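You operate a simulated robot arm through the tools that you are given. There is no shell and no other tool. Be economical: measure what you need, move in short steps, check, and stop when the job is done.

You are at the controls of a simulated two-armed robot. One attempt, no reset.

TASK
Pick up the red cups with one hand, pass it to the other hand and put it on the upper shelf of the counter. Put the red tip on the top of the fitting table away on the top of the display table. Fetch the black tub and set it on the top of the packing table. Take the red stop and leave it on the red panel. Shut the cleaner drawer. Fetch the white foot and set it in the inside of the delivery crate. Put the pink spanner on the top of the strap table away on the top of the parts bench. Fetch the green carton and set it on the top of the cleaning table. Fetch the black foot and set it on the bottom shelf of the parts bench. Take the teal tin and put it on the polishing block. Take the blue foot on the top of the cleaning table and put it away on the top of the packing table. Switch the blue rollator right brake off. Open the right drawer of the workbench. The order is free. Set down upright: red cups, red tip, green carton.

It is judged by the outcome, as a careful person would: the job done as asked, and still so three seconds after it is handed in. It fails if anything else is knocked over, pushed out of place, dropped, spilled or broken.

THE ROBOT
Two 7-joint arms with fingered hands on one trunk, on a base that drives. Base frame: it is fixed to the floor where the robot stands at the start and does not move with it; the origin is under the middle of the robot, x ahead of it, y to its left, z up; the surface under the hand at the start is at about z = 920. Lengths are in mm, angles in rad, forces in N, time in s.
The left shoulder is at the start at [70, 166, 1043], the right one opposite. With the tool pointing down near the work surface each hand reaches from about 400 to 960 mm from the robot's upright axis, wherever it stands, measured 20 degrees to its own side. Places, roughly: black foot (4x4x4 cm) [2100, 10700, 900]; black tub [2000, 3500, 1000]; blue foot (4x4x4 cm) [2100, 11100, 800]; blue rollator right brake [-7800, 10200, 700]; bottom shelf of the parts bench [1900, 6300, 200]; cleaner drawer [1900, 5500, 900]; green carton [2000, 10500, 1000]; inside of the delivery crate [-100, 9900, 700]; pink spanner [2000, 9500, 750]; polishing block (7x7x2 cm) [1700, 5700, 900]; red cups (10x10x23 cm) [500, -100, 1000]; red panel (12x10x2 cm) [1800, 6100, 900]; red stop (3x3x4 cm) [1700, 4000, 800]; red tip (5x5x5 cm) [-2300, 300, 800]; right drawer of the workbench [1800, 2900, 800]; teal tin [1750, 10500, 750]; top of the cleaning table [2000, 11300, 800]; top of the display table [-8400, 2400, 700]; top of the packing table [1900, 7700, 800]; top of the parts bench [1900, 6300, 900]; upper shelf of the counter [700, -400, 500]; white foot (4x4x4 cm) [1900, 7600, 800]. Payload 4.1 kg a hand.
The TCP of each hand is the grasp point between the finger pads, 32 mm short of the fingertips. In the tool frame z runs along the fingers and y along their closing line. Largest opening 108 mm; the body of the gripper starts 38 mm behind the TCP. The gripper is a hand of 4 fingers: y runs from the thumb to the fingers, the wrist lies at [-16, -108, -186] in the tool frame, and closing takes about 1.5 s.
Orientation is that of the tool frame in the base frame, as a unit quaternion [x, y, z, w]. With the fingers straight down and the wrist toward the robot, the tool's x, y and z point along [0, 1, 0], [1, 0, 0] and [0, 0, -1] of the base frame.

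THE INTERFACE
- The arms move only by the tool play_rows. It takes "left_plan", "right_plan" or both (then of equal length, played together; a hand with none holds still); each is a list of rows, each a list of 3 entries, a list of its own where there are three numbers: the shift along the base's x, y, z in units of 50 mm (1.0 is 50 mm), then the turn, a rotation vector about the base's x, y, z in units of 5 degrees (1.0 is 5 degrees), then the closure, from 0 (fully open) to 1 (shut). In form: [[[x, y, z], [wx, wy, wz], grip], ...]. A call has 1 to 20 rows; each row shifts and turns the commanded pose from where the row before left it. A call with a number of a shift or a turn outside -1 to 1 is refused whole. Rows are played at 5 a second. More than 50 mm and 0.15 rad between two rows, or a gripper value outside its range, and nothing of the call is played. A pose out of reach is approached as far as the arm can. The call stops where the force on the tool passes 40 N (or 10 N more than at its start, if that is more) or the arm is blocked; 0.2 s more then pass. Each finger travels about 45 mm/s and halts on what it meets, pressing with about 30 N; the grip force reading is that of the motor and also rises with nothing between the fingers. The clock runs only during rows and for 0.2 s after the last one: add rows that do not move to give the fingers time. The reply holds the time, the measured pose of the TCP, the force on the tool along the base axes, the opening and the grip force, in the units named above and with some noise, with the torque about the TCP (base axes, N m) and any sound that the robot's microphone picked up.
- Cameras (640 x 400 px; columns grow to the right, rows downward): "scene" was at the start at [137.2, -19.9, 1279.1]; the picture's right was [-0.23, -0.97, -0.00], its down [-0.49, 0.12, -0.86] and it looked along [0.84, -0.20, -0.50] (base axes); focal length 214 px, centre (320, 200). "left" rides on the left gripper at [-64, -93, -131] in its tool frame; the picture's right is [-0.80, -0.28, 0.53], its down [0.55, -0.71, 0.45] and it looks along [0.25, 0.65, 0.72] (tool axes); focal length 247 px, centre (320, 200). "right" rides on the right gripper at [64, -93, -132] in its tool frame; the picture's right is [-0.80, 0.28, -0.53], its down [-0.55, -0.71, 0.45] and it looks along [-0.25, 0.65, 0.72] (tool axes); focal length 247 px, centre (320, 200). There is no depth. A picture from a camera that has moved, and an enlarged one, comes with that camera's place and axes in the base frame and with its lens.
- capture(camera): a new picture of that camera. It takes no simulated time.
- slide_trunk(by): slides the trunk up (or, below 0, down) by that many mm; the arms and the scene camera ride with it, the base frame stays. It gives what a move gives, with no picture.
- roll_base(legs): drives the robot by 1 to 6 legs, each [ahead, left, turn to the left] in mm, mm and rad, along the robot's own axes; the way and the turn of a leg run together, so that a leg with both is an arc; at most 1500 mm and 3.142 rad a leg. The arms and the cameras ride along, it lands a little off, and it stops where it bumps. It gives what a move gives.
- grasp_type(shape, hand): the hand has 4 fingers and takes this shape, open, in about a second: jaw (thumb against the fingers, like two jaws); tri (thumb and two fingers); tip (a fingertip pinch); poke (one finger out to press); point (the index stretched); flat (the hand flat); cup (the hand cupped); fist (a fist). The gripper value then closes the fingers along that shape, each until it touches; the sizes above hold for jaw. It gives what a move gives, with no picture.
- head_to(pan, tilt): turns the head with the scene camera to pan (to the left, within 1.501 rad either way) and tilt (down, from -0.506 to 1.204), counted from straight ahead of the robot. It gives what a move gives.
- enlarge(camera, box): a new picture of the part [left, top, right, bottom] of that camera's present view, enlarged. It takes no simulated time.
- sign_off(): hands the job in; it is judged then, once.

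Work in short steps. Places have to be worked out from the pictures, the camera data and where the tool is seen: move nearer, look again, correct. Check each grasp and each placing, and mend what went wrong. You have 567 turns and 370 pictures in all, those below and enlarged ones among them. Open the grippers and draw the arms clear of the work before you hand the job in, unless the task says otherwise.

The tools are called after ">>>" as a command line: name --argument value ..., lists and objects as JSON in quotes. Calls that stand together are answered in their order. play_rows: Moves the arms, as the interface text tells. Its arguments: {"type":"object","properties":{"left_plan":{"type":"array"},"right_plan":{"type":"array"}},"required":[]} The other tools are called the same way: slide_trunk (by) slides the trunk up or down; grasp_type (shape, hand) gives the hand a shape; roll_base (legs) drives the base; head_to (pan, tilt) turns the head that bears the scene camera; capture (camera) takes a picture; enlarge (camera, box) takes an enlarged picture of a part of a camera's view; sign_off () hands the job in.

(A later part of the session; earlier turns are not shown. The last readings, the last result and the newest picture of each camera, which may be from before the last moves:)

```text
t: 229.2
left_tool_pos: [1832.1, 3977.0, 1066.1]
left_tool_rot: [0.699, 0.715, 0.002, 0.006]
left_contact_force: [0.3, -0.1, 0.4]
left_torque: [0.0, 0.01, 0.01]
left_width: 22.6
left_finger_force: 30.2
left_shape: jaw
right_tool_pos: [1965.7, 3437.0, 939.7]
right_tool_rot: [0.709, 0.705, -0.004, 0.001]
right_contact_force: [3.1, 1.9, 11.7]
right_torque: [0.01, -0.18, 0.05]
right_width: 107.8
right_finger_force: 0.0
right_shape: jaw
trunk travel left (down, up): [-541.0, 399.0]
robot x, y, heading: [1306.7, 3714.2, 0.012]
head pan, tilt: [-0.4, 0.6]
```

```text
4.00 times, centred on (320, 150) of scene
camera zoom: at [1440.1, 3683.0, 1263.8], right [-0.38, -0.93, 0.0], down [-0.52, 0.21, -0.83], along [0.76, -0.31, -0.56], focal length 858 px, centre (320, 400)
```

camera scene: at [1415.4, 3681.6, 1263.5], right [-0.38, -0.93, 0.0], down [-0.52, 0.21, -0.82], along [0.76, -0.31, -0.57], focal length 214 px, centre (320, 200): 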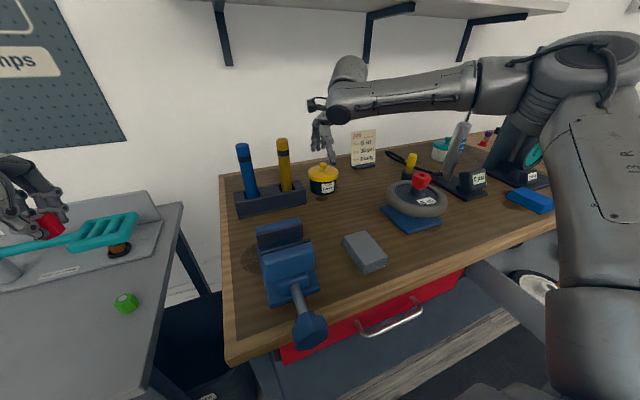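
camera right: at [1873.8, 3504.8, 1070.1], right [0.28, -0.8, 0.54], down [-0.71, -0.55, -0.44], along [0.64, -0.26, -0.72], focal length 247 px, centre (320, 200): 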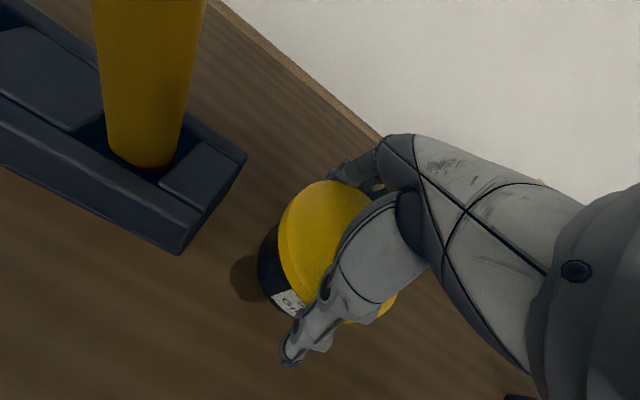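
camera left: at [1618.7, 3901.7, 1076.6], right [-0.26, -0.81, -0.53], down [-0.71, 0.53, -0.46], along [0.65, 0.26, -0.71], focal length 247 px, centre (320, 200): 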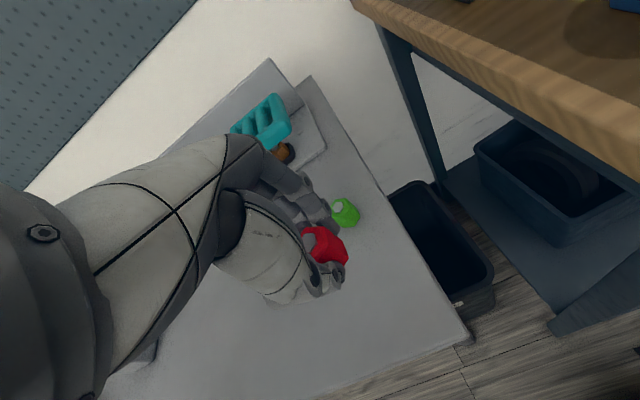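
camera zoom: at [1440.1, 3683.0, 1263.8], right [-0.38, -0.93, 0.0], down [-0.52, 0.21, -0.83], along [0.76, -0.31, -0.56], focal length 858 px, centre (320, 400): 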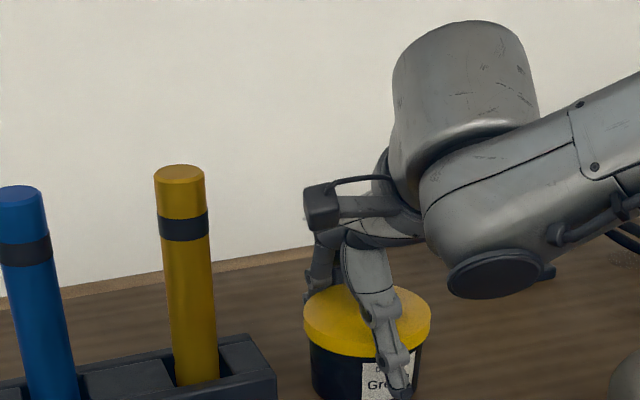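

Thumb and fingers straddle the tub now; the knob meets the palm. I close here.

>>> play_rows --right_plan '[[[0, 0, 0.06], [0, 0, 0], 0.1], [[0, 0, 0], [0, 0, 0], 0.3], [[0, 0, 0], [0, 0, 0], 0.6], [[0, 0, 0], [0, 0, 0], 1], [[0, 0, 0], [0, 0, 0], 1], [[0, 0, 0], [0, 0, 0], 1]]'

>>> enlarge --camera "scene" --box '[240, 100, 400, 200]'

```text
t: 230.7
left_tool_pos: [1832.8, 3977.1, 1063.8]
left_tool_rot: [0.699, 0.715, 0.002, 0.006]
left_contact_force: [0.7, 0.0, 0.1]
left_torque: [-0.01, 0.0, 0.01]
left_width: 22.6
left_finger_force: 30.1
left_shape: jaw
right_tool_pos: [1966.9, 3435.8, 940.1]
right_tool_rot: [0.71, 0.704, -0.007, -0.001]
right_contact_force: [-1.0, -0.6, -0.2]
right_torque: [0.01, -0.01, -0.02]
right_width: 79.3
right_finger_force: 29.8
right_shape: jaw
trunk travel left (down, up): [-541.0, 399.0]
robot x, y, heading: [1310.8, 3712.5, 0.013]
head pan, tilt: [-0.4, 0.6]
heard: snap
```

```text
4.00 times, centred on (320, 150) of scene
camera zoom: at [1441.3, 3681.4, 1263.4], right [-0.38, -0.93, 0.0], down [-0.52, 0.21, -0.82], along [0.76, -0.31, -0.57], focal length 858 px, centre (320, 400)
```

zoom: 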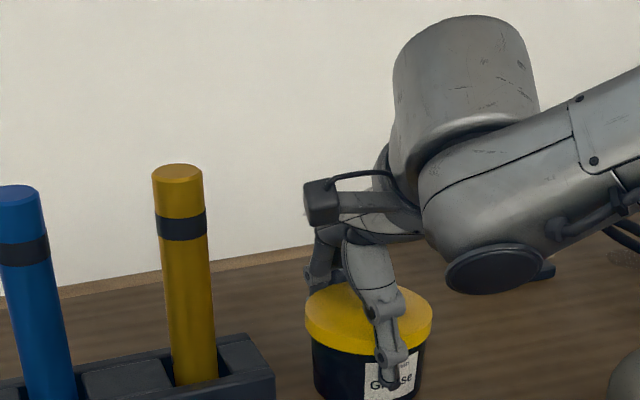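

I heard a snap; the tub looks intact. I lift slightly and inspect.

>>> play_rows --right_plan '[[[0, 0, 0.3], [0, 0, 0], 1], [[0, 0, 0.5], [0, 0, 0], 1], [[0, 0, 0], [0, 0, 0], 1]]'

>>> enlarge --camera "scene" --box '[240, 80, 400, 180]'

>>> capture --camera "right"

```text
t: 231.4
left_tool_pos: [1833.5, 3976.0, 1064.2]
left_tool_rot: [0.699, 0.715, 0.003, 0.006]
left_contact_force: [-0.3, -0.1, -0.1]
left_torque: [-0.02, 0.0, 0.01]
left_width: 22.8
left_finger_force: 30.8
left_shape: jaw
right_tool_pos: [1967.1, 3433.7, 981.3]
right_tool_rot: [0.711, 0.703, -0.006, 0.0]
right_contact_force: [0.6, -0.1, -6.8]
right_torque: [0.09, 0.0, 0.0]
right_width: 79.4
right_finger_force: 30.5
right_shape: jaw
trunk travel left (down, up): [-541.0, 399.0]
robot x, y, heading: [1309.2, 3714.5, 0.009]
head pan, tilt: [-0.4, 0.6]
```

```text
4.00 times, centred on (320, 130) of scene
camera zoom: at [1442.2, 3681.1, 1263.3], right [-0.38, -0.93, 0.0], down [-0.52, 0.21, -0.82], along [0.76, -0.31, -0.57], focal length 858 px, centre (320, 480)
```

zoom: 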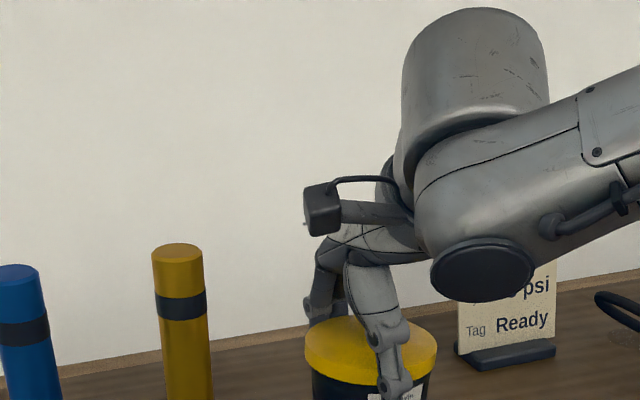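

```text
261 pictures are left
camera right: at [1875.9, 3502.3, 1111.7], right [0.28, -0.8, 0.54], down [-0.71, -0.55, -0.44], along [0.64, -0.26, -0.72], focal length 247 px, centre (320, 200)
```

right: 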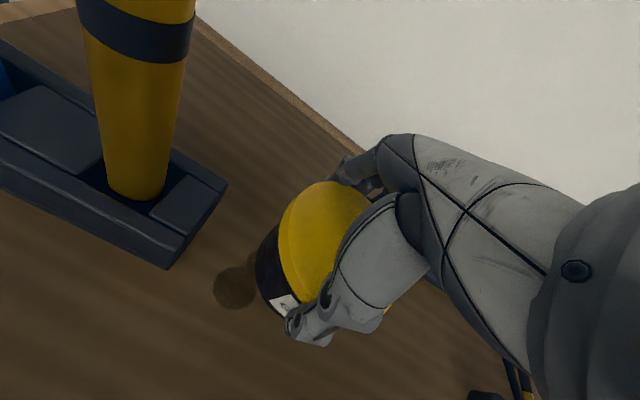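

The tub is held upright (0.7 kg). I lift both hands and back off from the benches.

>>> slide_trunk --by 150

>>> roll_base --legs '[[-450, 0, 0]]'

>>> head_to --pan 1.2 --tilt 0.4

>>> capture --camera "scene"

```text
t: 233.2
left_tool_pos: [1832.9, 3977.2, 1213.7]
left_tool_rot: [0.699, 0.715, 0.002, 0.005]
left_contact_force: [-0.1, 0.8, -0.9]
left_torque: [0.02, -0.02, 0.01]
left_width: 22.6
left_finger_force: 29.6
left_shape: jaw
right_tool_pos: [1967.7, 3434.0, 1129.9]
right_tool_rot: [0.71, 0.704, -0.007, 0.0]
right_contact_force: [0.6, 0.4, -6.4]
right_torque: [0.07, 0.0, -0.01]
right_width: 79.1
right_finger_force: 29.9
right_shape: jaw
trunk travel left (down, up): [-691.0, 249.0]
robot x, y, heading: [1309.2, 3713.5, 0.009]
head pan, tilt: [-0.4, 0.6]
```

```text
t: 235.9
left_tool_pos: [1383.1, 3973.0, 1213.2]
left_tool_rot: [0.696, 0.718, 0.002, 0.005]
left_contact_force: [0.3, 0.3, -0.1]
left_torque: [-0.02, -0.03, 0.0]
left_width: 22.5
left_finger_force: 30.1
left_shape: jaw
right_tool_pos: [1519.3, 3433.6, 1130.1]
right_tool_rot: [0.708, 0.707, -0.006, 0.001]
right_contact_force: [0.3, -0.5, -6.4]
right_torque: [0.07, -0.01, -0.04]
right_width: 79.4
right_finger_force: 30.3
right_shape: jaw
trunk travel left (down, up): [-691.0, 249.0]
robot x, y, heading: [860.8, 3706.4, 0.014]
head pan, tilt: [-0.4, 0.6]
```

```text
t: 237.6
left_tool_pos: [1382.4, 3974.1, 1213.2]
left_tool_rot: [0.696, 0.718, 0.002, 0.005]
left_contact_force: [0.1, 0.6, 0.3]
left_torque: [0.03, 0.03, 0.02]
left_width: 22.7
left_finger_force: 30.1
left_shape: jaw
right_tool_pos: [1519.4, 3433.6, 1130.0]
right_tool_rot: [0.708, 0.706, -0.006, 0.0]
right_contact_force: [-0.1, 1.0, -6.9]
right_torque: [0.05, 0.0, 0.02]
right_width: 79.2
right_finger_force: 30.4
right_shape: jaw
trunk travel left (down, up): [-691.0, 249.0]
robot x, y, heading: [862.0, 3709.5, 0.015]
head pan, tilt: [1.201, 0.4]
```

```text
260 pictures are left
camera scene: at [942.3, 3795.6, 1431.7], right [0.94, -0.35, 0.0], down [-0.14, -0.36, -0.92], along [0.32, 0.86, -0.39], focal length 214 px, centre (320, 200)
```

scene: 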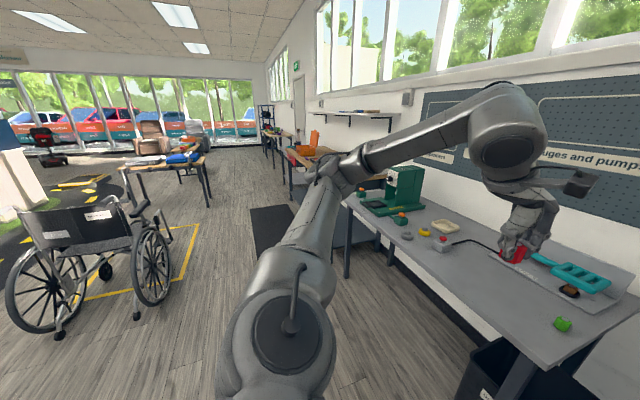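

The aisle along the benches is open. I strafe left 2000 mm toward the parts bench.

>>> roll_base --legs '[[0, 0, -0.014], [0, 1000, 0], [0, 1050, 0]]'

>>> head_to --pan 0.0 --tilt 0.5

>>> capture --camera "scene"

```text
t: 247.9
left_tool_pos: [1400.6, 5971.6, 1214.4]
left_tool_rot: [0.707, 0.707, 0.002, 0.006]
left_contact_force: [-0.7, 0.7, -0.2]
left_torque: [-0.01, 0.01, 0.0]
left_width: 22.4
left_finger_force: 30.0
left_shape: jaw
right_tool_pos: [1520.8, 5427.0, 1130.9]
right_tool_rot: [0.718, 0.696, -0.006, 0.0]
right_contact_force: [0.6, -0.1, -6.1]
right_torque: [0.08, 0.02, 0.01]
right_width: 79.7
right_finger_force: 29.7
right_shape: jaw
trunk travel left (down, up): [-691.0, 249.0]
robot x, y, heading: [867.8, 5720.6, -0.015]
head pan, tilt: [1.201, 0.4]
```

```text
t: 249.3
left_tool_pos: [1400.7, 5971.2, 1216.6]
left_tool_rot: [0.707, 0.708, 0.002, 0.005]
left_contact_force: [0.7, 0.2, -0.4]
left_torque: [-0.02, 0.0, -0.01]
left_width: 22.3
left_finger_force: 29.8
left_shape: jaw
right_tool_pos: [1521.4, 5426.6, 1129.9]
right_tool_rot: [0.718, 0.696, -0.006, 0.0]
right_contact_force: [-0.5, 0.1, -6.7]
right_torque: [0.06, 0.05, 0.01]
right_width: 79.6
right_finger_force: 30.0
right_shape: jaw
trunk travel left (down, up): [-691.0, 249.0]
robot x, y, heading: [871.6, 5716.2, -0.011]
head pan, tilt: [0.0, 0.499]
```

```text
259 pictures are left
camera scene: at [1011.8, 5720.0, 1422.5], right [-0.01, -1.0, 0.0], down [-0.48, 0.01, -0.88], along [0.88, -0.01, -0.48], focal length 214 px, centre (320, 200)
```

scene: 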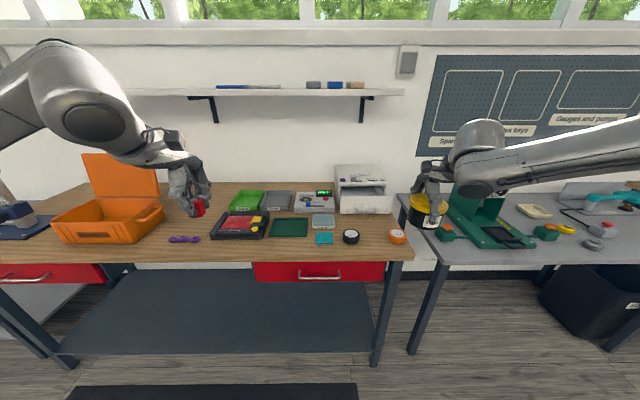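

I zoom in on the bench items.

>>> enlarge --camera "scene" --box '[180, 150, 420, 300]'

>>> enlarge --camera "scene" --box '[300, 150, 420, 225]'

```text
2.67 times, centred on (300, 225) of scene
camera zoom: at [1011.8, 5720.0, 1422.5], right [-0.01, -1.0, 0.0], down [-0.48, 0.01, -0.88], along [0.88, -0.01, -0.48], focal length 572 px, centre (373, 133)
```

zoom: 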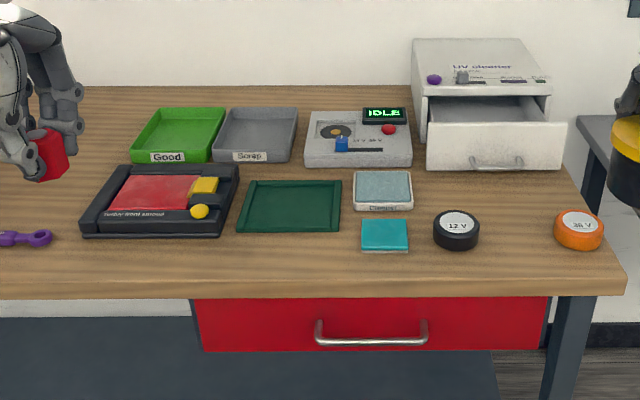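

```text
5.33 times, centred on (360, 188) of scene
camera zoom: at [1011.8, 5720.0, 1422.5], right [-0.01, -1.0, 0.0], down [-0.48, 0.01, -0.88], along [0.88, -0.01, -0.48], focal length 1144 px, centre (107, 267)
```

zoom: 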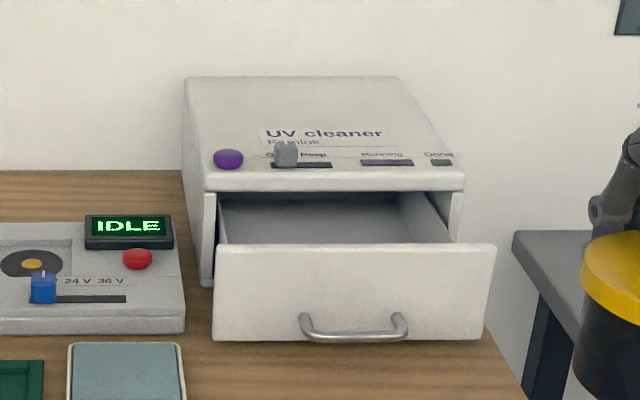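

The stop goes on the red pad inside the black frame (≈(1767, 6060)). I pull the tub in closer to the body, then drive up to the bench.

>>> play_rows --right_plan '[[[-0.8, -0.2, 0.1], [0, 0, 0], 1], [[-0.8, -0.2, 0.1], [0, 0, 0], 1], [[-0.8, -0.2, 0.1], [0, 0, 0], 1], [[-0.8, -0.2, 0.1], [0, 0, 0], 1], [[-0.8, -0.2, 0.1], [0, 0, 0], 1]]'

>>> roll_base --legs '[[320, 60, 0.011]]'

>>> head_to --pan 0.4 --tilt 0.7

>>> capture --camera "scene"

```text
t: 250.6
left_tool_pos: [1399.8, 5968.5, 1214.3]
left_tool_rot: [0.707, 0.707, 0.003, 0.006]
left_contact_force: [-0.3, 0.5, 0.0]
left_torque: [0.0, 0.03, -0.01]
left_width: 22.6
left_finger_force: 30.0
left_shape: jaw
right_tool_pos: [1327.6, 5380.1, 1150.3]
right_tool_rot: [0.716, 0.698, -0.008, -0.005]
right_contact_force: [-0.8, -0.7, -9.7]
right_torque: [0.14, -0.02, 0.01]
right_width: 79.0
right_finger_force: 29.6
right_shape: jaw
right hand out of reach, approached as far as the arm can: row 5
trunk travel left (down, up): [-691.0, 249.0]
robot x, y, heading: [870.7, 5720.8, -0.008]
head pan, tilt: [0.0, 0.499]
```

```text
t: 252.7
left_tool_pos: [1721.3, 6035.4, 1215.0]
left_tool_rot: [0.704, 0.711, 0.002, 0.007]
left_contact_force: [0.3, 0.1, 1.1]
left_torque: [0.0, -0.02, -0.01]
left_width: 22.7
left_finger_force: 29.7
left_shape: jaw
right_tool_pos: [1654.6, 5446.2, 1154.3]
right_tool_rot: [0.711, 0.703, -0.006, 0.0]
right_contact_force: [0.4, -0.2, -5.5]
right_torque: [0.08, 0.0, 0.01]
right_width: 78.9
right_finger_force: 30.1
right_shape: jaw
trunk travel left (down, up): [-691.0, 249.0]
robot x, y, heading: [1191.9, 5777.8, 0.001]
head pan, tilt: [0.0, 0.499]
```

```text
t: 253.6
left_tool_pos: [1721.5, 6034.9, 1214.4]
left_tool_rot: [0.703, 0.711, 0.003, 0.006]
left_contact_force: [-0.5, -0.4, 0.7]
left_torque: [-0.03, 0.01, -0.03]
left_width: 22.5
left_finger_force: 30.3
left_shape: jaw
right_tool_pos: [1653.5, 5445.8, 1153.6]
right_tool_rot: [0.712, 0.703, -0.007, -0.001]
right_contact_force: [-1.0, -0.3, -6.9]
right_torque: [0.1, -0.04, -0.01]
right_width: 79.2
right_finger_force: 30.3
right_shape: jaw
trunk travel left (down, up): [-691.0, 249.0]
robot x, y, heading: [1198.1, 5779.4, -0.004]
head pan, tilt: [0.4, 0.7]
```

```text
256 pictures are left
camera scene: at [1322.7, 5812.3, 1404.9], right [0.39, -0.92, 0.0], down [-0.59, -0.25, -0.77], along [0.71, 0.3, -0.64], focal length 214 px, centre (320, 200)
```

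scene: 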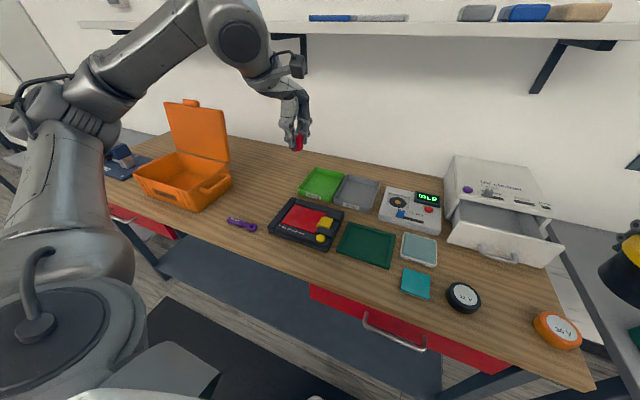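

The pad centre is (1767, 6062). I bring the left hand above it and down to about z=990.

>>> play_rows --left_plan '[[[0.45, 0.28, -0.6], [0, 0, 0], 1], [[0.45, 0.28, -0.6], [0, 0, 0], 1], [[0, 0, -0.8], [0, 0, 0], 1], [[0, 0, -0.8], [0, 0, 0], 1], [[0, 0, -0.8], [0, 0, 0], 1], [[0, 0, -0.6], [0, 0, 0], 1], [[0, 0, 0], [0, 0, 0], 1]]'

>>> capture --camera "left"

>>> enlarge --camera "scene" --box '[200, 120, 400, 245]'

```text
t: 255.2
left_tool_pos: [1766.4, 6063.5, 1004.1]
left_tool_rot: [0.704, 0.711, 0.003, 0.007]
left_contact_force: [-0.9, 0.1, 0.2]
left_torque: [0.02, -0.03, 0.0]
left_width: 22.6
left_finger_force: 30.1
left_shape: jaw
right_tool_pos: [1654.6, 5447.0, 1153.1]
right_tool_rot: [0.711, 0.703, -0.007, -0.002]
right_contact_force: [0.0, -0.2, -6.3]
right_torque: [0.07, 0.0, 0.01]
right_width: 79.3
right_finger_force: 29.8
right_shape: jaw
trunk travel left (down, up): [-691.0, 249.0]
robot x, y, heading: [1197.9, 5779.5, -0.0]
head pan, tilt: [0.4, 0.7]
```

```text
255 pictures are left
camera left: at [1672.9, 5998.2, 1135.4], right [-0.27, -0.8, -0.53], down [-0.71, 0.54, -0.46], along [0.66, 0.25, -0.71], focal length 247 px, centre (320, 200)
```

left: 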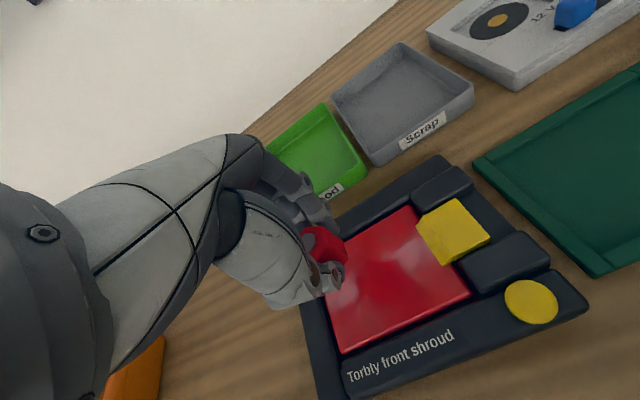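

```text
3.20 times, centred on (300, 182) of scene
camera zoom: at [1322.8, 5812.3, 1404.9], right [0.39, -0.92, 0.0], down [-0.59, -0.25, -0.76], along [0.7, 0.3, -0.64], focal length 686 px, centre (384, 256)
```

zoom: 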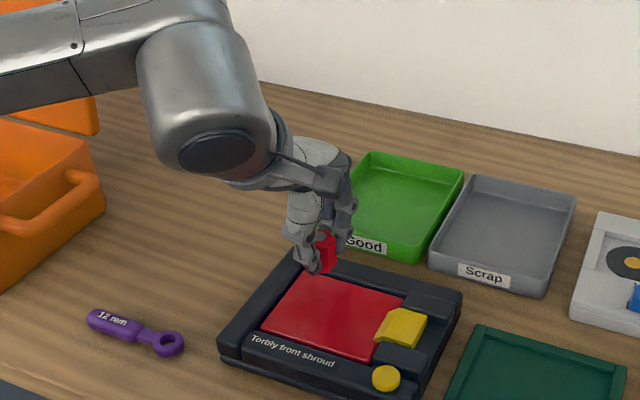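

Panel centre from both views ≈ (1755, 6052). I shift there and lower, creeping for contact.

>>> play_rows --left_plan '[[[-0.22, -0.22, -0.3], [0, 0, 0], 1], [[0, 0, -0.4], [0, 0, 0], 1], [[0, 0, -0.15], [0, 0, 0], 1], [[0, 0, -0.1], [0, 0, 0], 1]]'

>>> enlarge --camera "scene" --box '[240, 145, 360, 220]'

```text
t: 256.2
left_tool_pos: [1754.7, 6051.4, 957.1]
left_tool_rot: [0.704, 0.711, 0.001, 0.005]
left_contact_force: [-1.1, 1.1, -0.8]
left_torque: [-0.02, 0.02, 0.01]
left_width: 22.5
left_finger_force: 30.1
left_shape: jaw
right_tool_pos: [1655.5, 5447.7, 1154.0]
right_tool_rot: [0.712, 0.703, -0.007, -0.002]
right_contact_force: [0.3, 0.1, -6.5]
right_torque: [0.11, -0.01, -0.01]
right_width: 79.4
right_finger_force: 29.6
right_shape: jaw
trunk travel left (down, up): [-691.0, 249.0]
robot x, y, heading: [1195.7, 5779.9, -0.003]
head pan, tilt: [0.4, 0.7]
```

```text
5.33 times, centred on (300, 182) of scene
camera zoom: at [1323.0, 5812.4, 1404.9], right [0.39, -0.92, 0.0], down [-0.59, -0.25, -0.76], along [0.7, 0.3, -0.64], focal length 1144 px, centre (427, 293)
```

zoom: 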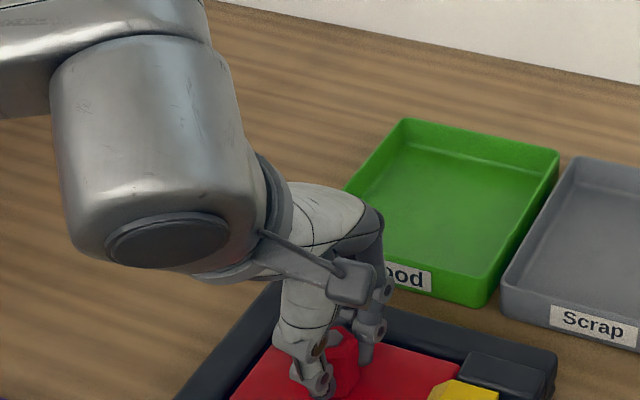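

>>> play_rows --left_plan '[[[0, 0, -0.08], [0, 0, 0], 1], [[0, 0, -0.08], [0, 0, 0], 1], [[0, 0, -0.08], [0, 0, 0], 1], [[0, 0, -0.08], [0, 0, 0], 1]]'

>>> capture --camera "left"

```text
t: 257.2
left_tool_pos: [1756.5, 6050.4, 949.3]
left_tool_rot: [0.704, 0.71, 0.007, 0.013]
left_contact_force: [-6.8, 1.6, 27.0]
left_torque: [0.07, 0.11, 0.03]
left_width: 24.9
left_finger_force: 29.9
left_shape: jaw
right_tool_pos: [1651.5, 5445.2, 1154.3]
right_tool_rot: [0.711, 0.703, -0.006, -0.001]
right_contact_force: [0.1, 1.0, -6.2]
right_torque: [0.05, 0.04, 0.01]
right_width: 79.5
right_finger_force: 30.1
right_shape: jaw
trunk travel left (down, up): [-691.0, 249.0]
robot x, y, heading: [1195.8, 5778.6, -0.008]
head pan, tilt: [0.4, 0.7]
stopped in row 4 (left hand): the force on the tool passed its limit at 43 N (the readings are from after the stop); the commanded pose is now the measured one
```

```text
252 pictures are left
camera left: at [1660.5, 5986.7, 1079.5], right [-0.26, -0.81, -0.53], down [-0.7, 0.54, -0.47], along [0.67, 0.25, -0.7], focal length 247 px, centre (320, 200)
```

left: 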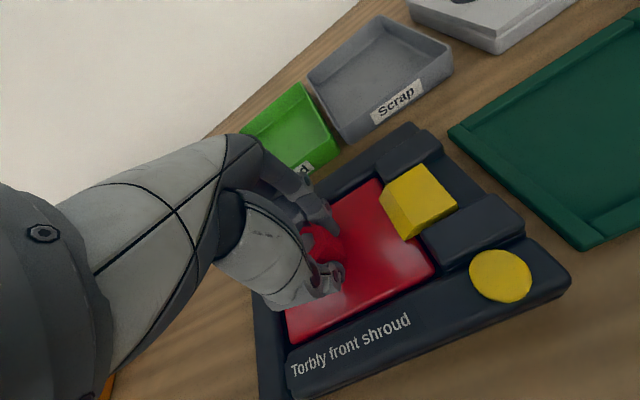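

Contact is made on the pad. I ease up 3 mm, open, and rise.

>>> play_rows --left_plan '[[[0, 0, 0.05], [0, 0, 0], 1], [[0, 0, 0], [0, 0, 0], 0.85], [[0, 0, 0], [0, 0, 0], 0.7], [[0, 0, 0], [0, 0, 0], 0.55], [[0, 0, 0], [0, 0, 0], 0.5], [[0, 0, 0], [0, 0, 0], 0.5], [[0, 0, 0.4], [0, 0, 0], 0.5], [[0, 0, 0.8], [0, 0, 0], 0.5], [[0, 0, 0.9], [0, 0, 0], 0.5], [[0, 0, 0.9], [0, 0, 0], 0.5], [[0, 0, 0.9], [0, 0, 0], 0.5]]'

>>> enlarge --camera "scene" --box '[240, 145, 400, 245]'

```text
t: 259.6
left_tool_pos: [1754.6, 6051.6, 1142.7]
left_tool_rot: [0.703, 0.711, 0.005, 0.01]
left_contact_force: [-0.8, -0.1, -0.1]
left_torque: [0.03, 0.01, 0.0]
left_width: 53.9
left_finger_force: 0.1
left_shape: jaw
right_tool_pos: [1653.5, 5444.8, 1152.7]
right_tool_rot: [0.712, 0.703, -0.006, -0.002]
right_contact_force: [0.6, 0.2, -6.2]
right_torque: [0.06, -0.03, 0.01]
right_width: 79.3
right_finger_force: 29.8
right_shape: jaw
trunk travel left (down, up): [-691.0, 249.0]
robot x, y, heading: [1195.2, 5779.6, -0.005]
head pan, tilt: [0.4, 0.7]
```

```text
4.00 times, centred on (320, 195) of scene
camera zoom: at [1322.3, 5811.8, 1404.9], right [0.39, -0.92, 0.0], down [-0.59, -0.25, -0.77], along [0.7, 0.3, -0.64], focal length 858 px, centre (320, 220)
```

zoom: 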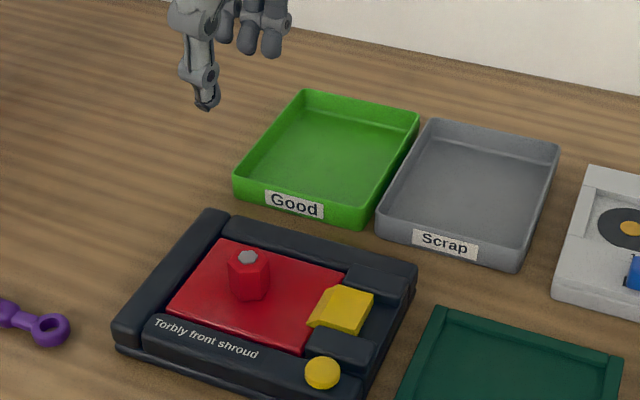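

The red stop stands on the red panel. Next the UV cleaner drawer: I move right so the left hand, closed, is in front of the drawer front (face x≈1822, y≈5515, z 910–997).

>>> roll_base --legs '[[-40, -400, 0.005]]'

>>> play_rows --left_plan '[[[0, -0.6, 0], [0, 0, 0], 1], [[0, -0.6, 0], [0, 0, 0], 1], [[0, -0.6, 0], [0, 0, 0], 1], [[0, -0.6, 0], [0, 0, 0], 1], [[0, 0, 0], [0, 0, 0], 1]]'

>>> head_to --pan 0.25 --tilt 0.65

>>> capture --camera "scene"

```text
t: 262.1
left_tool_pos: [1715.0, 5652.3, 1142.9]
left_tool_rot: [0.702, 0.712, 0.005, 0.011]
left_contact_force: [0.5, 0.4, -0.6]
left_torque: [-0.01, 0.01, 0.0]
left_width: 53.7
left_finger_force: 0.0
left_shape: jaw
right_tool_pos: [1616.6, 5047.6, 1153.3]
right_tool_rot: [0.71, 0.704, -0.007, -0.001]
right_contact_force: [0.4, 0.0, -6.5]
right_torque: [0.07, 0.01, 0.03]
right_width: 79.3
right_finger_force: 30.0
right_shape: jaw
trunk travel left (down, up): [-691.0, 249.0]
robot x, y, heading: [1155.4, 5378.3, -0.001]
head pan, tilt: [0.4, 0.7]
```

```text
t: 263.3
left_tool_pos: [1715.5, 5531.6, 1142.5]
left_tool_rot: [0.701, 0.713, 0.005, 0.009]
left_contact_force: [0.0, 0.5, -0.3]
left_torque: [-0.03, 0.02, 0.02]
left_width: 0.0
left_finger_force: 29.7
left_shape: jaw
right_tool_pos: [1617.3, 5046.0, 1153.6]
right_tool_rot: [0.71, 0.705, -0.007, 0.0]
right_contact_force: [0.2, -0.2, -6.9]
right_torque: [0.07, -0.01, 0.01]
right_width: 79.2
right_finger_force: 29.9
right_shape: jaw
trunk travel left (down, up): [-691.0, 249.0]
robot x, y, heading: [1156.7, 5375.8, 0.006]
head pan, tilt: [0.4, 0.7]
```

```text
t: 264.0
left_tool_pos: [1714.8, 5532.3, 1143.1]
left_tool_rot: [0.703, 0.711, 0.005, 0.01]
left_contact_force: [-0.6, -0.2, -1.3]
left_torque: [0.0, -0.01, -0.03]
left_width: 0.0
left_finger_force: 29.8
left_shape: jaw
right_tool_pos: [1615.1, 5046.4, 1153.7]
right_tool_rot: [0.71, 0.704, -0.008, -0.001]
right_contact_force: [-0.1, 0.1, -6.4]
right_torque: [0.05, 0.02, 0.02]
right_width: 79.0
right_finger_force: 30.0
right_shape: jaw
trunk travel left (down, up): [-691.0, 249.0]
robot x, y, heading: [1153.7, 5378.2, 0.006]
head pan, tilt: [0.25, 0.649]
```

```text
250 pictures are left
camera scene: at [1289.4, 5399.1, 1409.2], right [0.25, -0.97, 0.0], down [-0.59, -0.15, -0.8], along [0.77, 0.2, -0.61], focal length 214 px, centre (320, 200)
```

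scene: 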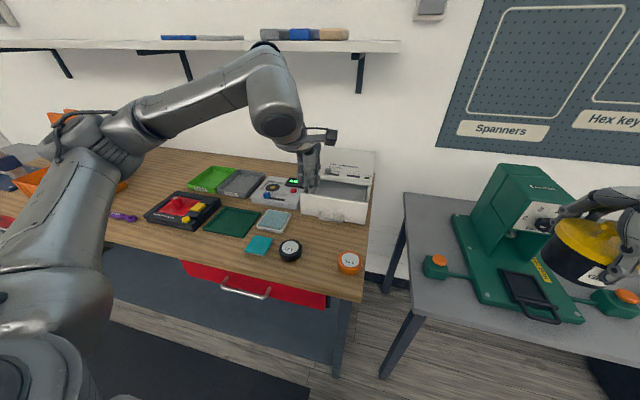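

I lower the closed left hand in front of the drawer face.

>>> play_rows --left_plan '[[[0, -0.37, -0.6], [0, 0, 0], 1], [[0, -0.37, -0.8], [0, 0, 0], 1], [[0, 0, -0.8], [0, 0, 0], 1], [[0, 0, -0.8], [0, 0, 0], 1], [[0, 0, 0], [0, 0, 0], 1]]'

>>> enlarge --camera "scene" --box '[220, 120, 420, 245]'

>>> capture --camera "left"

```text
t: 265.2
left_tool_pos: [1714.8, 5492.6, 994.5]
left_tool_rot: [0.702, 0.712, 0.005, 0.01]
left_contact_force: [0.2, -0.8, 0.4]
left_torque: [0.0, 0.02, 0.01]
left_width: 0.0
left_finger_force: 29.8
left_shape: jaw
right_tool_pos: [1616.6, 5045.8, 1154.2]
right_tool_rot: [0.71, 0.704, -0.006, -0.002]
right_contact_force: [-0.4, -0.2, -6.1]
right_torque: [0.05, 0.0, 0.05]
right_width: 79.0
right_finger_force: 30.1
right_shape: jaw
trunk travel left (down, up): [-691.0, 249.0]
robot x, y, heading: [1153.8, 5376.1, 0.002]
head pan, tilt: [0.25, 0.649]
```

```text
3.20 times, centred on (320, 182) of scene
camera zoom: at [1289.1, 5398.7, 1409.3], right [0.25, -0.97, 0.0], down [-0.59, -0.15, -0.8], along [0.77, 0.2, -0.6], focal length 686 px, centre (320, 256)
```

zoom: 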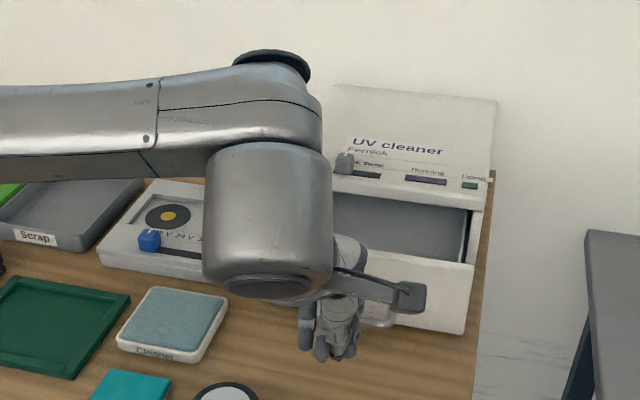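

```text
248 pictures are left
camera left: at [1621.2, 5428.8, 1125.4], right [-0.26, -0.81, -0.53], down [-0.7, 0.54, -0.47], along [0.66, 0.25, -0.71], focal length 247 px, centre (320, 200)
```

left: 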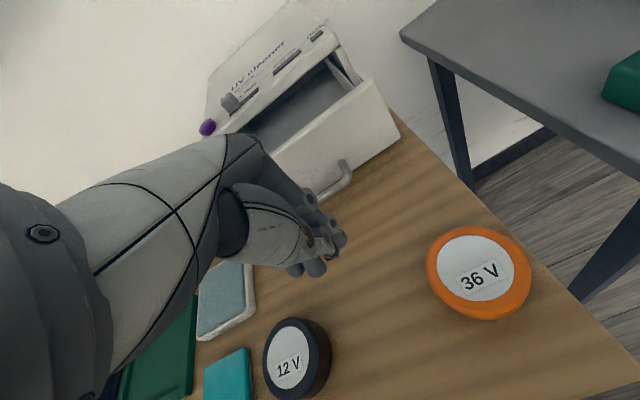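

The hand is in front of the drawer. I tilt it 35° so the fingertips lead and the palm stays clear of the housing, then push with the base.

>>> play_rows --left_plan '[[[0, 0, 0], [0, -1, 0], 1], [[0, 0, 0], [0, -1, 0], 1], [[0, 0, 0], [0, -1, 0], 1], [[0, 0, 0], [0, -1, 0], 1], [[0, 0, 0], [0, -1, 0], 1], [[0, 0, 0], [0, -1, 0], 1], [[0, 0, 0], [0, -1, 0], 1]]'

>>> roll_base --legs '[[120, 0, 0]]'

>>> enlarge --camera "scene" --box '[220, 120, 420, 245]'

```text
t: 266.8
left_tool_pos: [1715.2, 5490.1, 993.6]
left_tool_rot: [0.669, 0.675, 0.218, 0.222]
left_contact_force: [-0.5, -0.6, -0.4]
left_torque: [0.02, 0.01, 0.0]
left_width: 0.0
left_finger_force: 30.0
left_shape: jaw
right_tool_pos: [1616.2, 5040.5, 1152.0]
right_tool_rot: [0.71, 0.704, -0.004, -0.004]
right_contact_force: [0.4, -1.3, -7.2]
right_torque: [0.1, -0.03, 0.02]
right_width: 79.2
right_finger_force: 29.8
right_shape: jaw
trunk travel left (down, up): [-691.0, 249.0]
robot x, y, heading: [1154.1, 5376.8, 0.002]
head pan, tilt: [0.25, 0.649]
```

```text
t: 268.1
left_tool_pos: [1832.4, 5495.1, 993.4]
left_tool_rot: [0.668, 0.676, 0.215, 0.223]
left_contact_force: [0.1, -0.1, 0.9]
left_torque: [-0.01, -0.03, -0.01]
left_width: 0.2
left_finger_force: 30.3
left_shape: jaw
right_tool_pos: [1734.8, 5047.2, 1153.1]
right_tool_rot: [0.711, 0.704, -0.007, -0.002]
right_contact_force: [-0.2, 0.6, -6.8]
right_torque: [0.05, -0.01, 0.0]
right_width: 79.3
right_finger_force: 29.8
right_shape: jaw
trunk travel left (down, up): [-691.0, 249.0]
robot x, y, heading: [1274.8, 5378.2, 0.002]
head pan, tilt: [0.25, 0.649]
```

```text
3.20 times, centred on (320, 182) of scene
camera zoom: at [1407.2, 5399.0, 1409.3], right [0.25, -0.97, 0.0], down [-0.59, -0.15, -0.8], along [0.77, 0.2, -0.6], focal length 686 px, centre (320, 256)
```

zoom: 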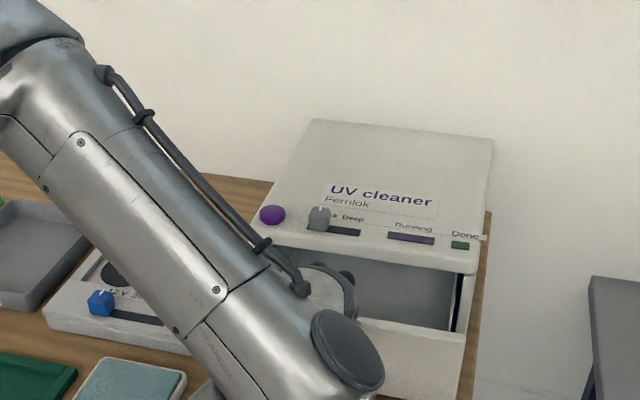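

No contact yet. I look through the left camera.

>>> capture --camera "left"

```text
246 pictures are left
camera left: at [1681.3, 5430.5, 1046.3], right [0.09, -0.81, -0.59], down [-0.31, 0.54, -0.79], along [0.95, 0.25, -0.2], focal length 247 px, centre (320, 200)
```

left: 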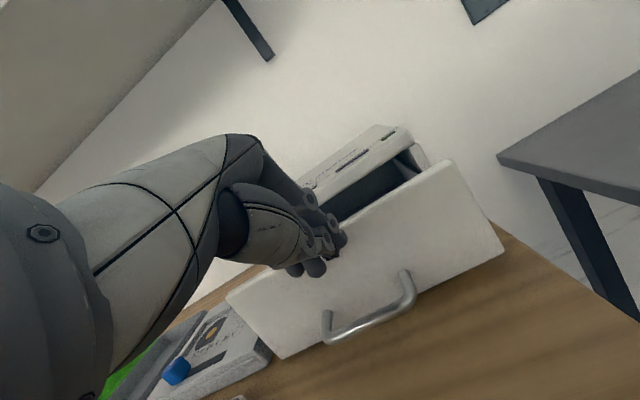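

The fingertips face the upper part of the drawer front. I lower 10 mm and push on.

>>> play_rows --left_plan '[[[0, -0.3, -0.2], [0, 0, 0], 1], [[0, 0, 0], [0, 0, 0], 1]]'

>>> roll_base --legs '[[60, 0, 0]]'

>>> capture --camera "left"

```text
t: 268.6
left_tool_pos: [1833.7, 5479.3, 983.3]
left_tool_rot: [0.668, 0.676, 0.216, 0.224]
left_contact_force: [0.0, -0.1, 0.3]
left_torque: [-0.01, 0.0, 0.04]
left_width: 0.1
left_finger_force: 30.1
left_shape: jaw
right_tool_pos: [1736.1, 5046.9, 1153.6]
right_tool_rot: [0.71, 0.704, -0.007, -0.002]
right_contact_force: [0.2, 0.7, -6.2]
right_torque: [0.09, 0.04, 0.03]
right_width: 79.3
right_finger_force: 29.9
right_shape: jaw
trunk travel left (down, up): [-691.0, 249.0]
robot x, y, heading: [1272.3, 5373.5, 0.003]
head pan, tilt: [0.25, 0.649]
```

```text
t: 269.6
left_tool_pos: [1893.5, 5481.8, 984.8]
left_tool_rot: [0.668, 0.676, 0.216, 0.224]
left_contact_force: [0.2, -0.4, 0.3]
left_torque: [-0.04, 0.0, 0.02]
left_width: 0.0
left_finger_force: 30.2
left_shape: jaw
right_tool_pos: [1794.5, 5048.2, 1154.1]
right_tool_rot: [0.708, 0.706, -0.006, -0.002]
right_contact_force: [1.0, -0.6, -6.5]
right_torque: [0.04, 0.0, -0.01]
right_width: 79.3
right_finger_force: 29.6
right_shape: jaw
trunk travel left (down, up): [-691.0, 249.0]
robot x, y, heading: [1335.5, 5372.6, 0.001]
head pan, tilt: [0.25, 0.649]
```

```text
245 pictures are left
camera left: at [1741.4, 5416.9, 1036.2], right [0.09, -0.81, -0.59], down [-0.31, 0.54, -0.79], along [0.95, 0.25, -0.2], focal length 247 px, centre (320, 200)
```

left: 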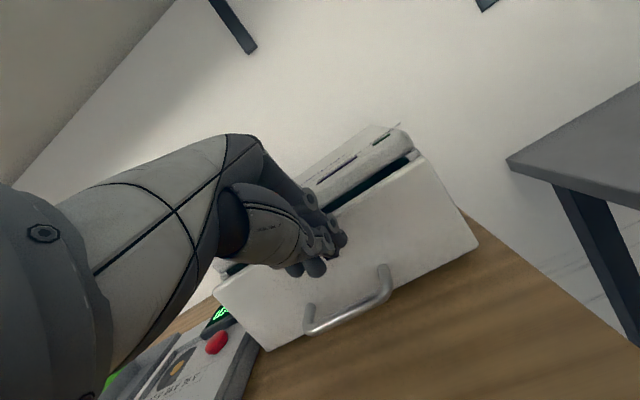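

The drawer is sliding in easily. I push the remainder with the arm.

>>> play_rows --left_plan '[[[0.3, 0, 0], [0, 0, 0], 1], [[0.3, 0, 0], [0, 0, 0], 1], [[0.3, 0, 0], [0, 0, 0], 1], [[0.2, 0, 0], [0, 0, 0], 1], [[0, 0, 0], [0, 0, 0], 1]]'

>>> capture --camera "left"

```text
t: 270.4
left_tool_pos: [1922.8, 5480.0, 983.1]
left_tool_rot: [0.671, 0.675, 0.212, 0.221]
left_contact_force: [-33.4, 2.2, 12.7]
left_torque: [-0.07, 0.51, -0.25]
left_width: 0.0
left_finger_force: 29.5
left_shape: jaw
right_tool_pos: [1790.2, 5048.0, 1154.9]
right_tool_rot: [0.709, 0.705, -0.007, -0.001]
right_contact_force: [0.6, -0.3, -6.2]
right_torque: [0.05, 0.01, -0.01]
right_width: 79.0
right_finger_force: 30.4
right_shape: jaw
trunk travel left (down, up): [-691.0, 249.0]
robot x, y, heading: [1329.8, 5377.3, 0.007]
head pan, tilt: [0.25, 0.649]
stopped in row 3 (left hand): the force on the tool passed its limit at 45 N (the readings are from after the stop); the commanded pose is now the measured one
```

```text
244 pictures are left
camera left: at [1770.7, 5416.7, 1038.3], right [0.08, -0.81, -0.59], down [-0.31, 0.54, -0.78], along [0.95, 0.24, -0.21], focal length 247 px, centre (320, 200)
```

left: 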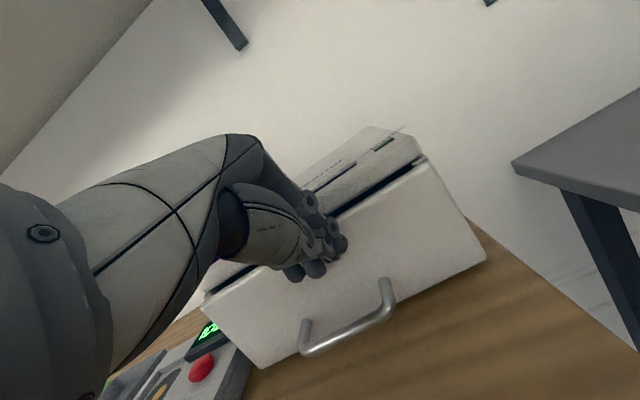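

It stopped firmly at 45 N. I draw the hand back and check that the drawer is fully shut.

>>> play_rows --left_plan '[[[-0.7, 0, 0.3], [0, 0, 0], 1], [[-0.8, 0, 0.5], [0, 0, 0], 1], [[-0.6, 0.3, 0.7], [0, 0.5, 0], 1], [[0, 0.7, 0.6], [0, 1, 0], 1], [[0, 0.8, 0.5], [0, 1, 0], 1], [[0, 0.8, 0.5], [0, 1, 0], 1], [[0, 0.8, 0.2], [0, 1, 0], 1], [[0, 0.8, 0], [0, 1, 0], 1], [[0, 0, 0], [0, 1, 0], 1]]'

>>> roll_base --legs '[[-150, 0, 0]]'

>>> enlarge --camera "scene" --box '[220, 120, 460, 270]'

```text
t: 272.4
left_tool_pos: [1845.4, 5685.6, 1138.2]
left_tool_rot: [0.703, 0.71, 0.015, 0.023]
left_contact_force: [0.1, 0.3, -0.8]
left_torque: [0.05, 0.03, 0.0]
left_width: 0.0
left_finger_force: 29.8
left_shape: jaw
left hand out of reach, approached as far as the arm can: row 3, 4
right_tool_pos: [1795.2, 5045.6, 1151.6]
right_tool_rot: [0.709, 0.705, -0.007, -0.002]
right_contact_force: [-0.3, -1.3, -7.0]
right_torque: [0.1, 0.03, -0.01]
right_width: 79.2
right_finger_force: 29.8
right_shape: jaw
trunk travel left (down, up): [-691.0, 249.0]
robot x, y, heading: [1329.7, 5376.5, 0.007]
head pan, tilt: [0.25, 0.649]
```

```text
t: 273.8
left_tool_pos: [1693.2, 5687.6, 1136.8]
left_tool_rot: [0.702, 0.712, 0.016, 0.023]
left_contact_force: [-0.8, -0.1, -1.0]
left_torque: [0.0, -0.03, 0.02]
left_width: 0.0
left_finger_force: 29.6
left_shape: jaw
right_tool_pos: [1645.5, 5048.2, 1151.8]
right_tool_rot: [0.709, 0.705, -0.008, -0.002]
right_contact_force: [0.6, 0.2, -6.3]
right_torque: [0.1, 0.02, 0.04]
right_width: 79.0
right_finger_force: 30.0
right_shape: jaw
trunk travel left (down, up): [-691.0, 249.0]
robot x, y, heading: [1184.1, 5375.8, 0.007]
head pan, tilt: [0.25, 0.649]
```

```text
2.67 times, centred on (340, 195) of scene
camera zoom: at [1316.2, 5399.5, 1409.0], right [0.25, -0.97, 0.0], down [-0.59, -0.15, -0.8], along [0.77, 0.2, -0.61], focal length 572 px, centre (267, 213)
```

zoom: 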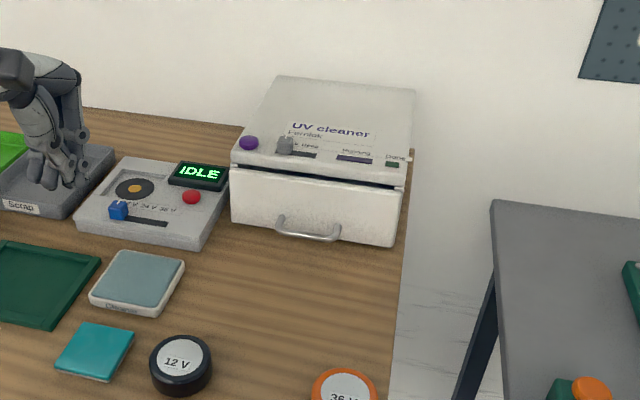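

I zoom in to judge the remaining gap.

>>> enlarge --camera "scene" --box '[290, 150, 400, 220]'

```text
5.71 times, centred on (345, 185) of scene
camera zoom: at [1316.2, 5399.5, 1409.0], right [0.25, -0.97, 0.0], down [-0.59, -0.15, -0.8], along [0.77, 0.2, -0.61], focal length 1226 px, centre (177, 286)
```

zoom: 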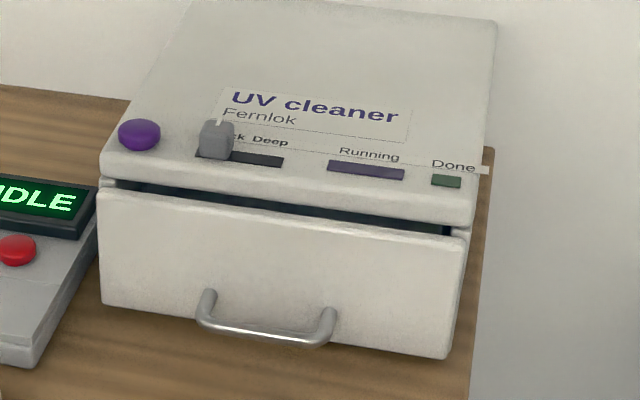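

There may still be a small gap under the lip. I push once more, lower, on the handle itself.

>>> roll_base --legs '[[130, 0, 0]]'

>>> play_rows --left_plan '[[[-0.1, -0.58, 0], [0, -1, 0], 1], [[-0.1, -0.58, -0.3], [0, -1, 0], 1], [[-0.1, -0.58, -0.5], [0, -1, 0], 1], [[0, -0.58, -0.6], [0, -1, 0], 1], [[0, -0.58, -0.65], [0, -1, 0], 1], [[0, -0.58, -0.65], [0, -1, 0], 1], [[0, -0.5, -0.65], [0, -1, 0], 1], [[0, 0, -0.3], [0, 0, 0], 1], [[0, 0, 0], [0, 0, 0], 1]]'

>>> capture --camera "left"

```text
t: 275.1
left_tool_pos: [1818.1, 5690.3, 1138.0]
left_tool_rot: [0.702, 0.711, 0.016, 0.023]
left_contact_force: [-0.1, -0.6, 0.5]
left_torque: [0.02, -0.03, -0.02]
left_width: 0.0
left_finger_force: 30.1
left_shape: jaw
right_tool_pos: [1769.8, 5049.2, 1154.3]
right_tool_rot: [0.708, 0.706, -0.007, -0.002]
right_contact_force: [0.7, -0.5, -7.1]
right_torque: [0.06, -0.02, 0.0]
right_width: 79.0
right_finger_force: 29.7
right_shape: jaw
trunk travel left (down, up): [-691.0, 249.0]
robot x, y, heading: [1311.3, 5374.8, 0.004]
head pan, tilt: [0.25, 0.649]
```

```text
t: 277.1
left_tool_pos: [1825.9, 5575.7, 1037.9]
left_tool_rot: [0.72, 0.654, 0.165, 0.165]
left_contact_force: [-0.5, -0.2, -0.4]
left_torque: [0.0, 0.01, 0.02]
left_width: 0.0
left_finger_force: 29.7
left_shape: jaw
left hand out of reach, approached as far as the arm can: row 4, 5, 6, 7, 8
right_tool_pos: [1772.5, 5047.8, 1153.1]
right_tool_rot: [0.708, 0.706, -0.006, -0.002]
right_contact_force: [0.7, -0.9, -6.0]
right_torque: [0.09, 0.0, 0.02]
right_width: 79.0
right_finger_force: 29.9
right_shape: jaw
trunk travel left (down, up): [-691.0, 249.0]
robot x, y, heading: [1309.7, 5376.1, 0.008]
head pan, tilt: [0.25, 0.649]
```

```text
241 pictures are left
camera left: at [1678.4, 5522.3, 1111.8], right [-0.08, -0.78, -0.62], down [-0.37, 0.6, -0.71], along [0.92, 0.17, -0.34], focal length 247 px, centre (320, 200)
```

left: 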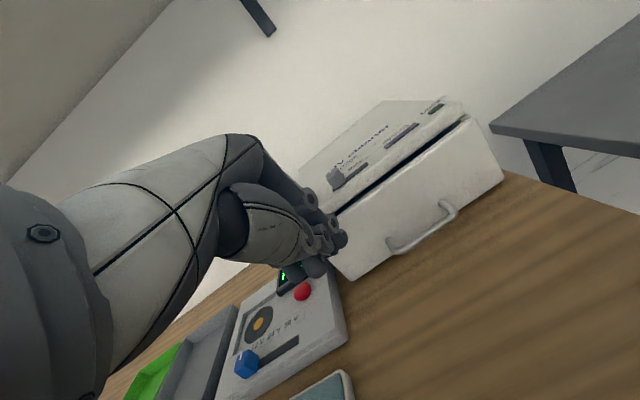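

The arm is cramped here. I back the base 60 mm and re-approach with the arm more extended.

>>> roll_base --legs '[[-70, 0, 0]]'

>>> play_rows --left_plan '[[[0.5, -0.5, 0], [0, 0, 0], 1], [[0.4, -0.7, 0], [0, -0.5, -0.5], 1], [[0.2, -0.6, -0.4], [0, -0.5, -0.5], 1], [[0, 0, -0.6], [0, -0.5, 0], 1], [[0, 0, -0.5], [0, 0, 0], 1], [[0, 0, 0], [0, 0, 0], 1]]'

>>> capture --camera "left"

```text
t: 278.1
left_tool_pos: [1754.9, 5576.2, 1037.4]
left_tool_rot: [0.72, 0.653, 0.164, 0.165]
left_contact_force: [-0.5, 0.6, -0.5]
left_torque: [0.0, 0.01, -0.03]
left_width: 0.0
left_finger_force: 30.1
left_shape: jaw
right_tool_pos: [1699.9, 5048.6, 1153.7]
right_tool_rot: [0.708, 0.706, -0.007, -0.001]
right_contact_force: [0.0, -0.1, -6.2]
right_torque: [0.09, -0.04, -0.01]
right_width: 79.4
right_finger_force: 30.4
right_shape: jaw
trunk travel left (down, up): [-691.0, 249.0]
robot x, y, heading: [1236.8, 5377.0, 0.007]
head pan, tilt: [0.25, 0.649]
```

```text
t: 279.5
left_tool_pos: [1811.8, 5486.2, 1015.9]
left_tool_rot: [0.74, 0.614, 0.188, 0.2]
left_contact_force: [-0.3, -0.7, 0.1]
left_torque: [0.0, 0.02, -0.01]
left_width: 0.0
left_finger_force: 30.0
left_shape: jaw
left hand out of reach, approached as far as the arm can: row 4, 5
right_tool_pos: [1700.3, 5048.2, 1154.1]
right_tool_rot: [0.708, 0.706, -0.007, -0.002]
right_contact_force: [-0.2, -0.4, -6.3]
right_torque: [0.08, -0.01, 0.02]
right_width: 79.1
right_finger_force: 29.3
right_shape: jaw
trunk travel left (down, up): [-691.0, 249.0]
robot x, y, heading: [1236.9, 5377.4, 0.006]
head pan, tilt: [0.25, 0.649]
```

```text
240 pictures are left
camera left: at [1654.5, 5447.1, 1077.8], right [-0.1, -0.77, -0.63], down [-0.26, 0.63, -0.73], along [0.96, 0.09, -0.26], focal length 247 px, centre (320, 200)
```

left: 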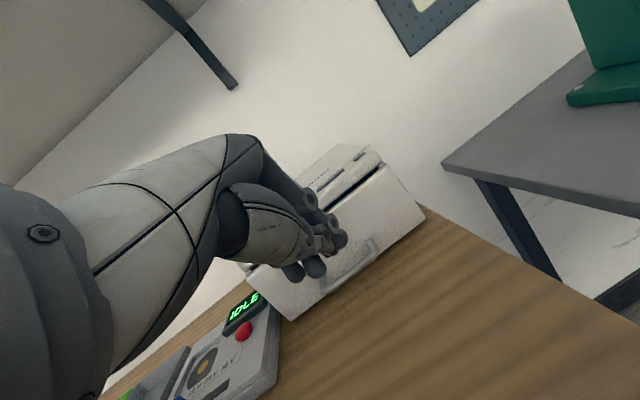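

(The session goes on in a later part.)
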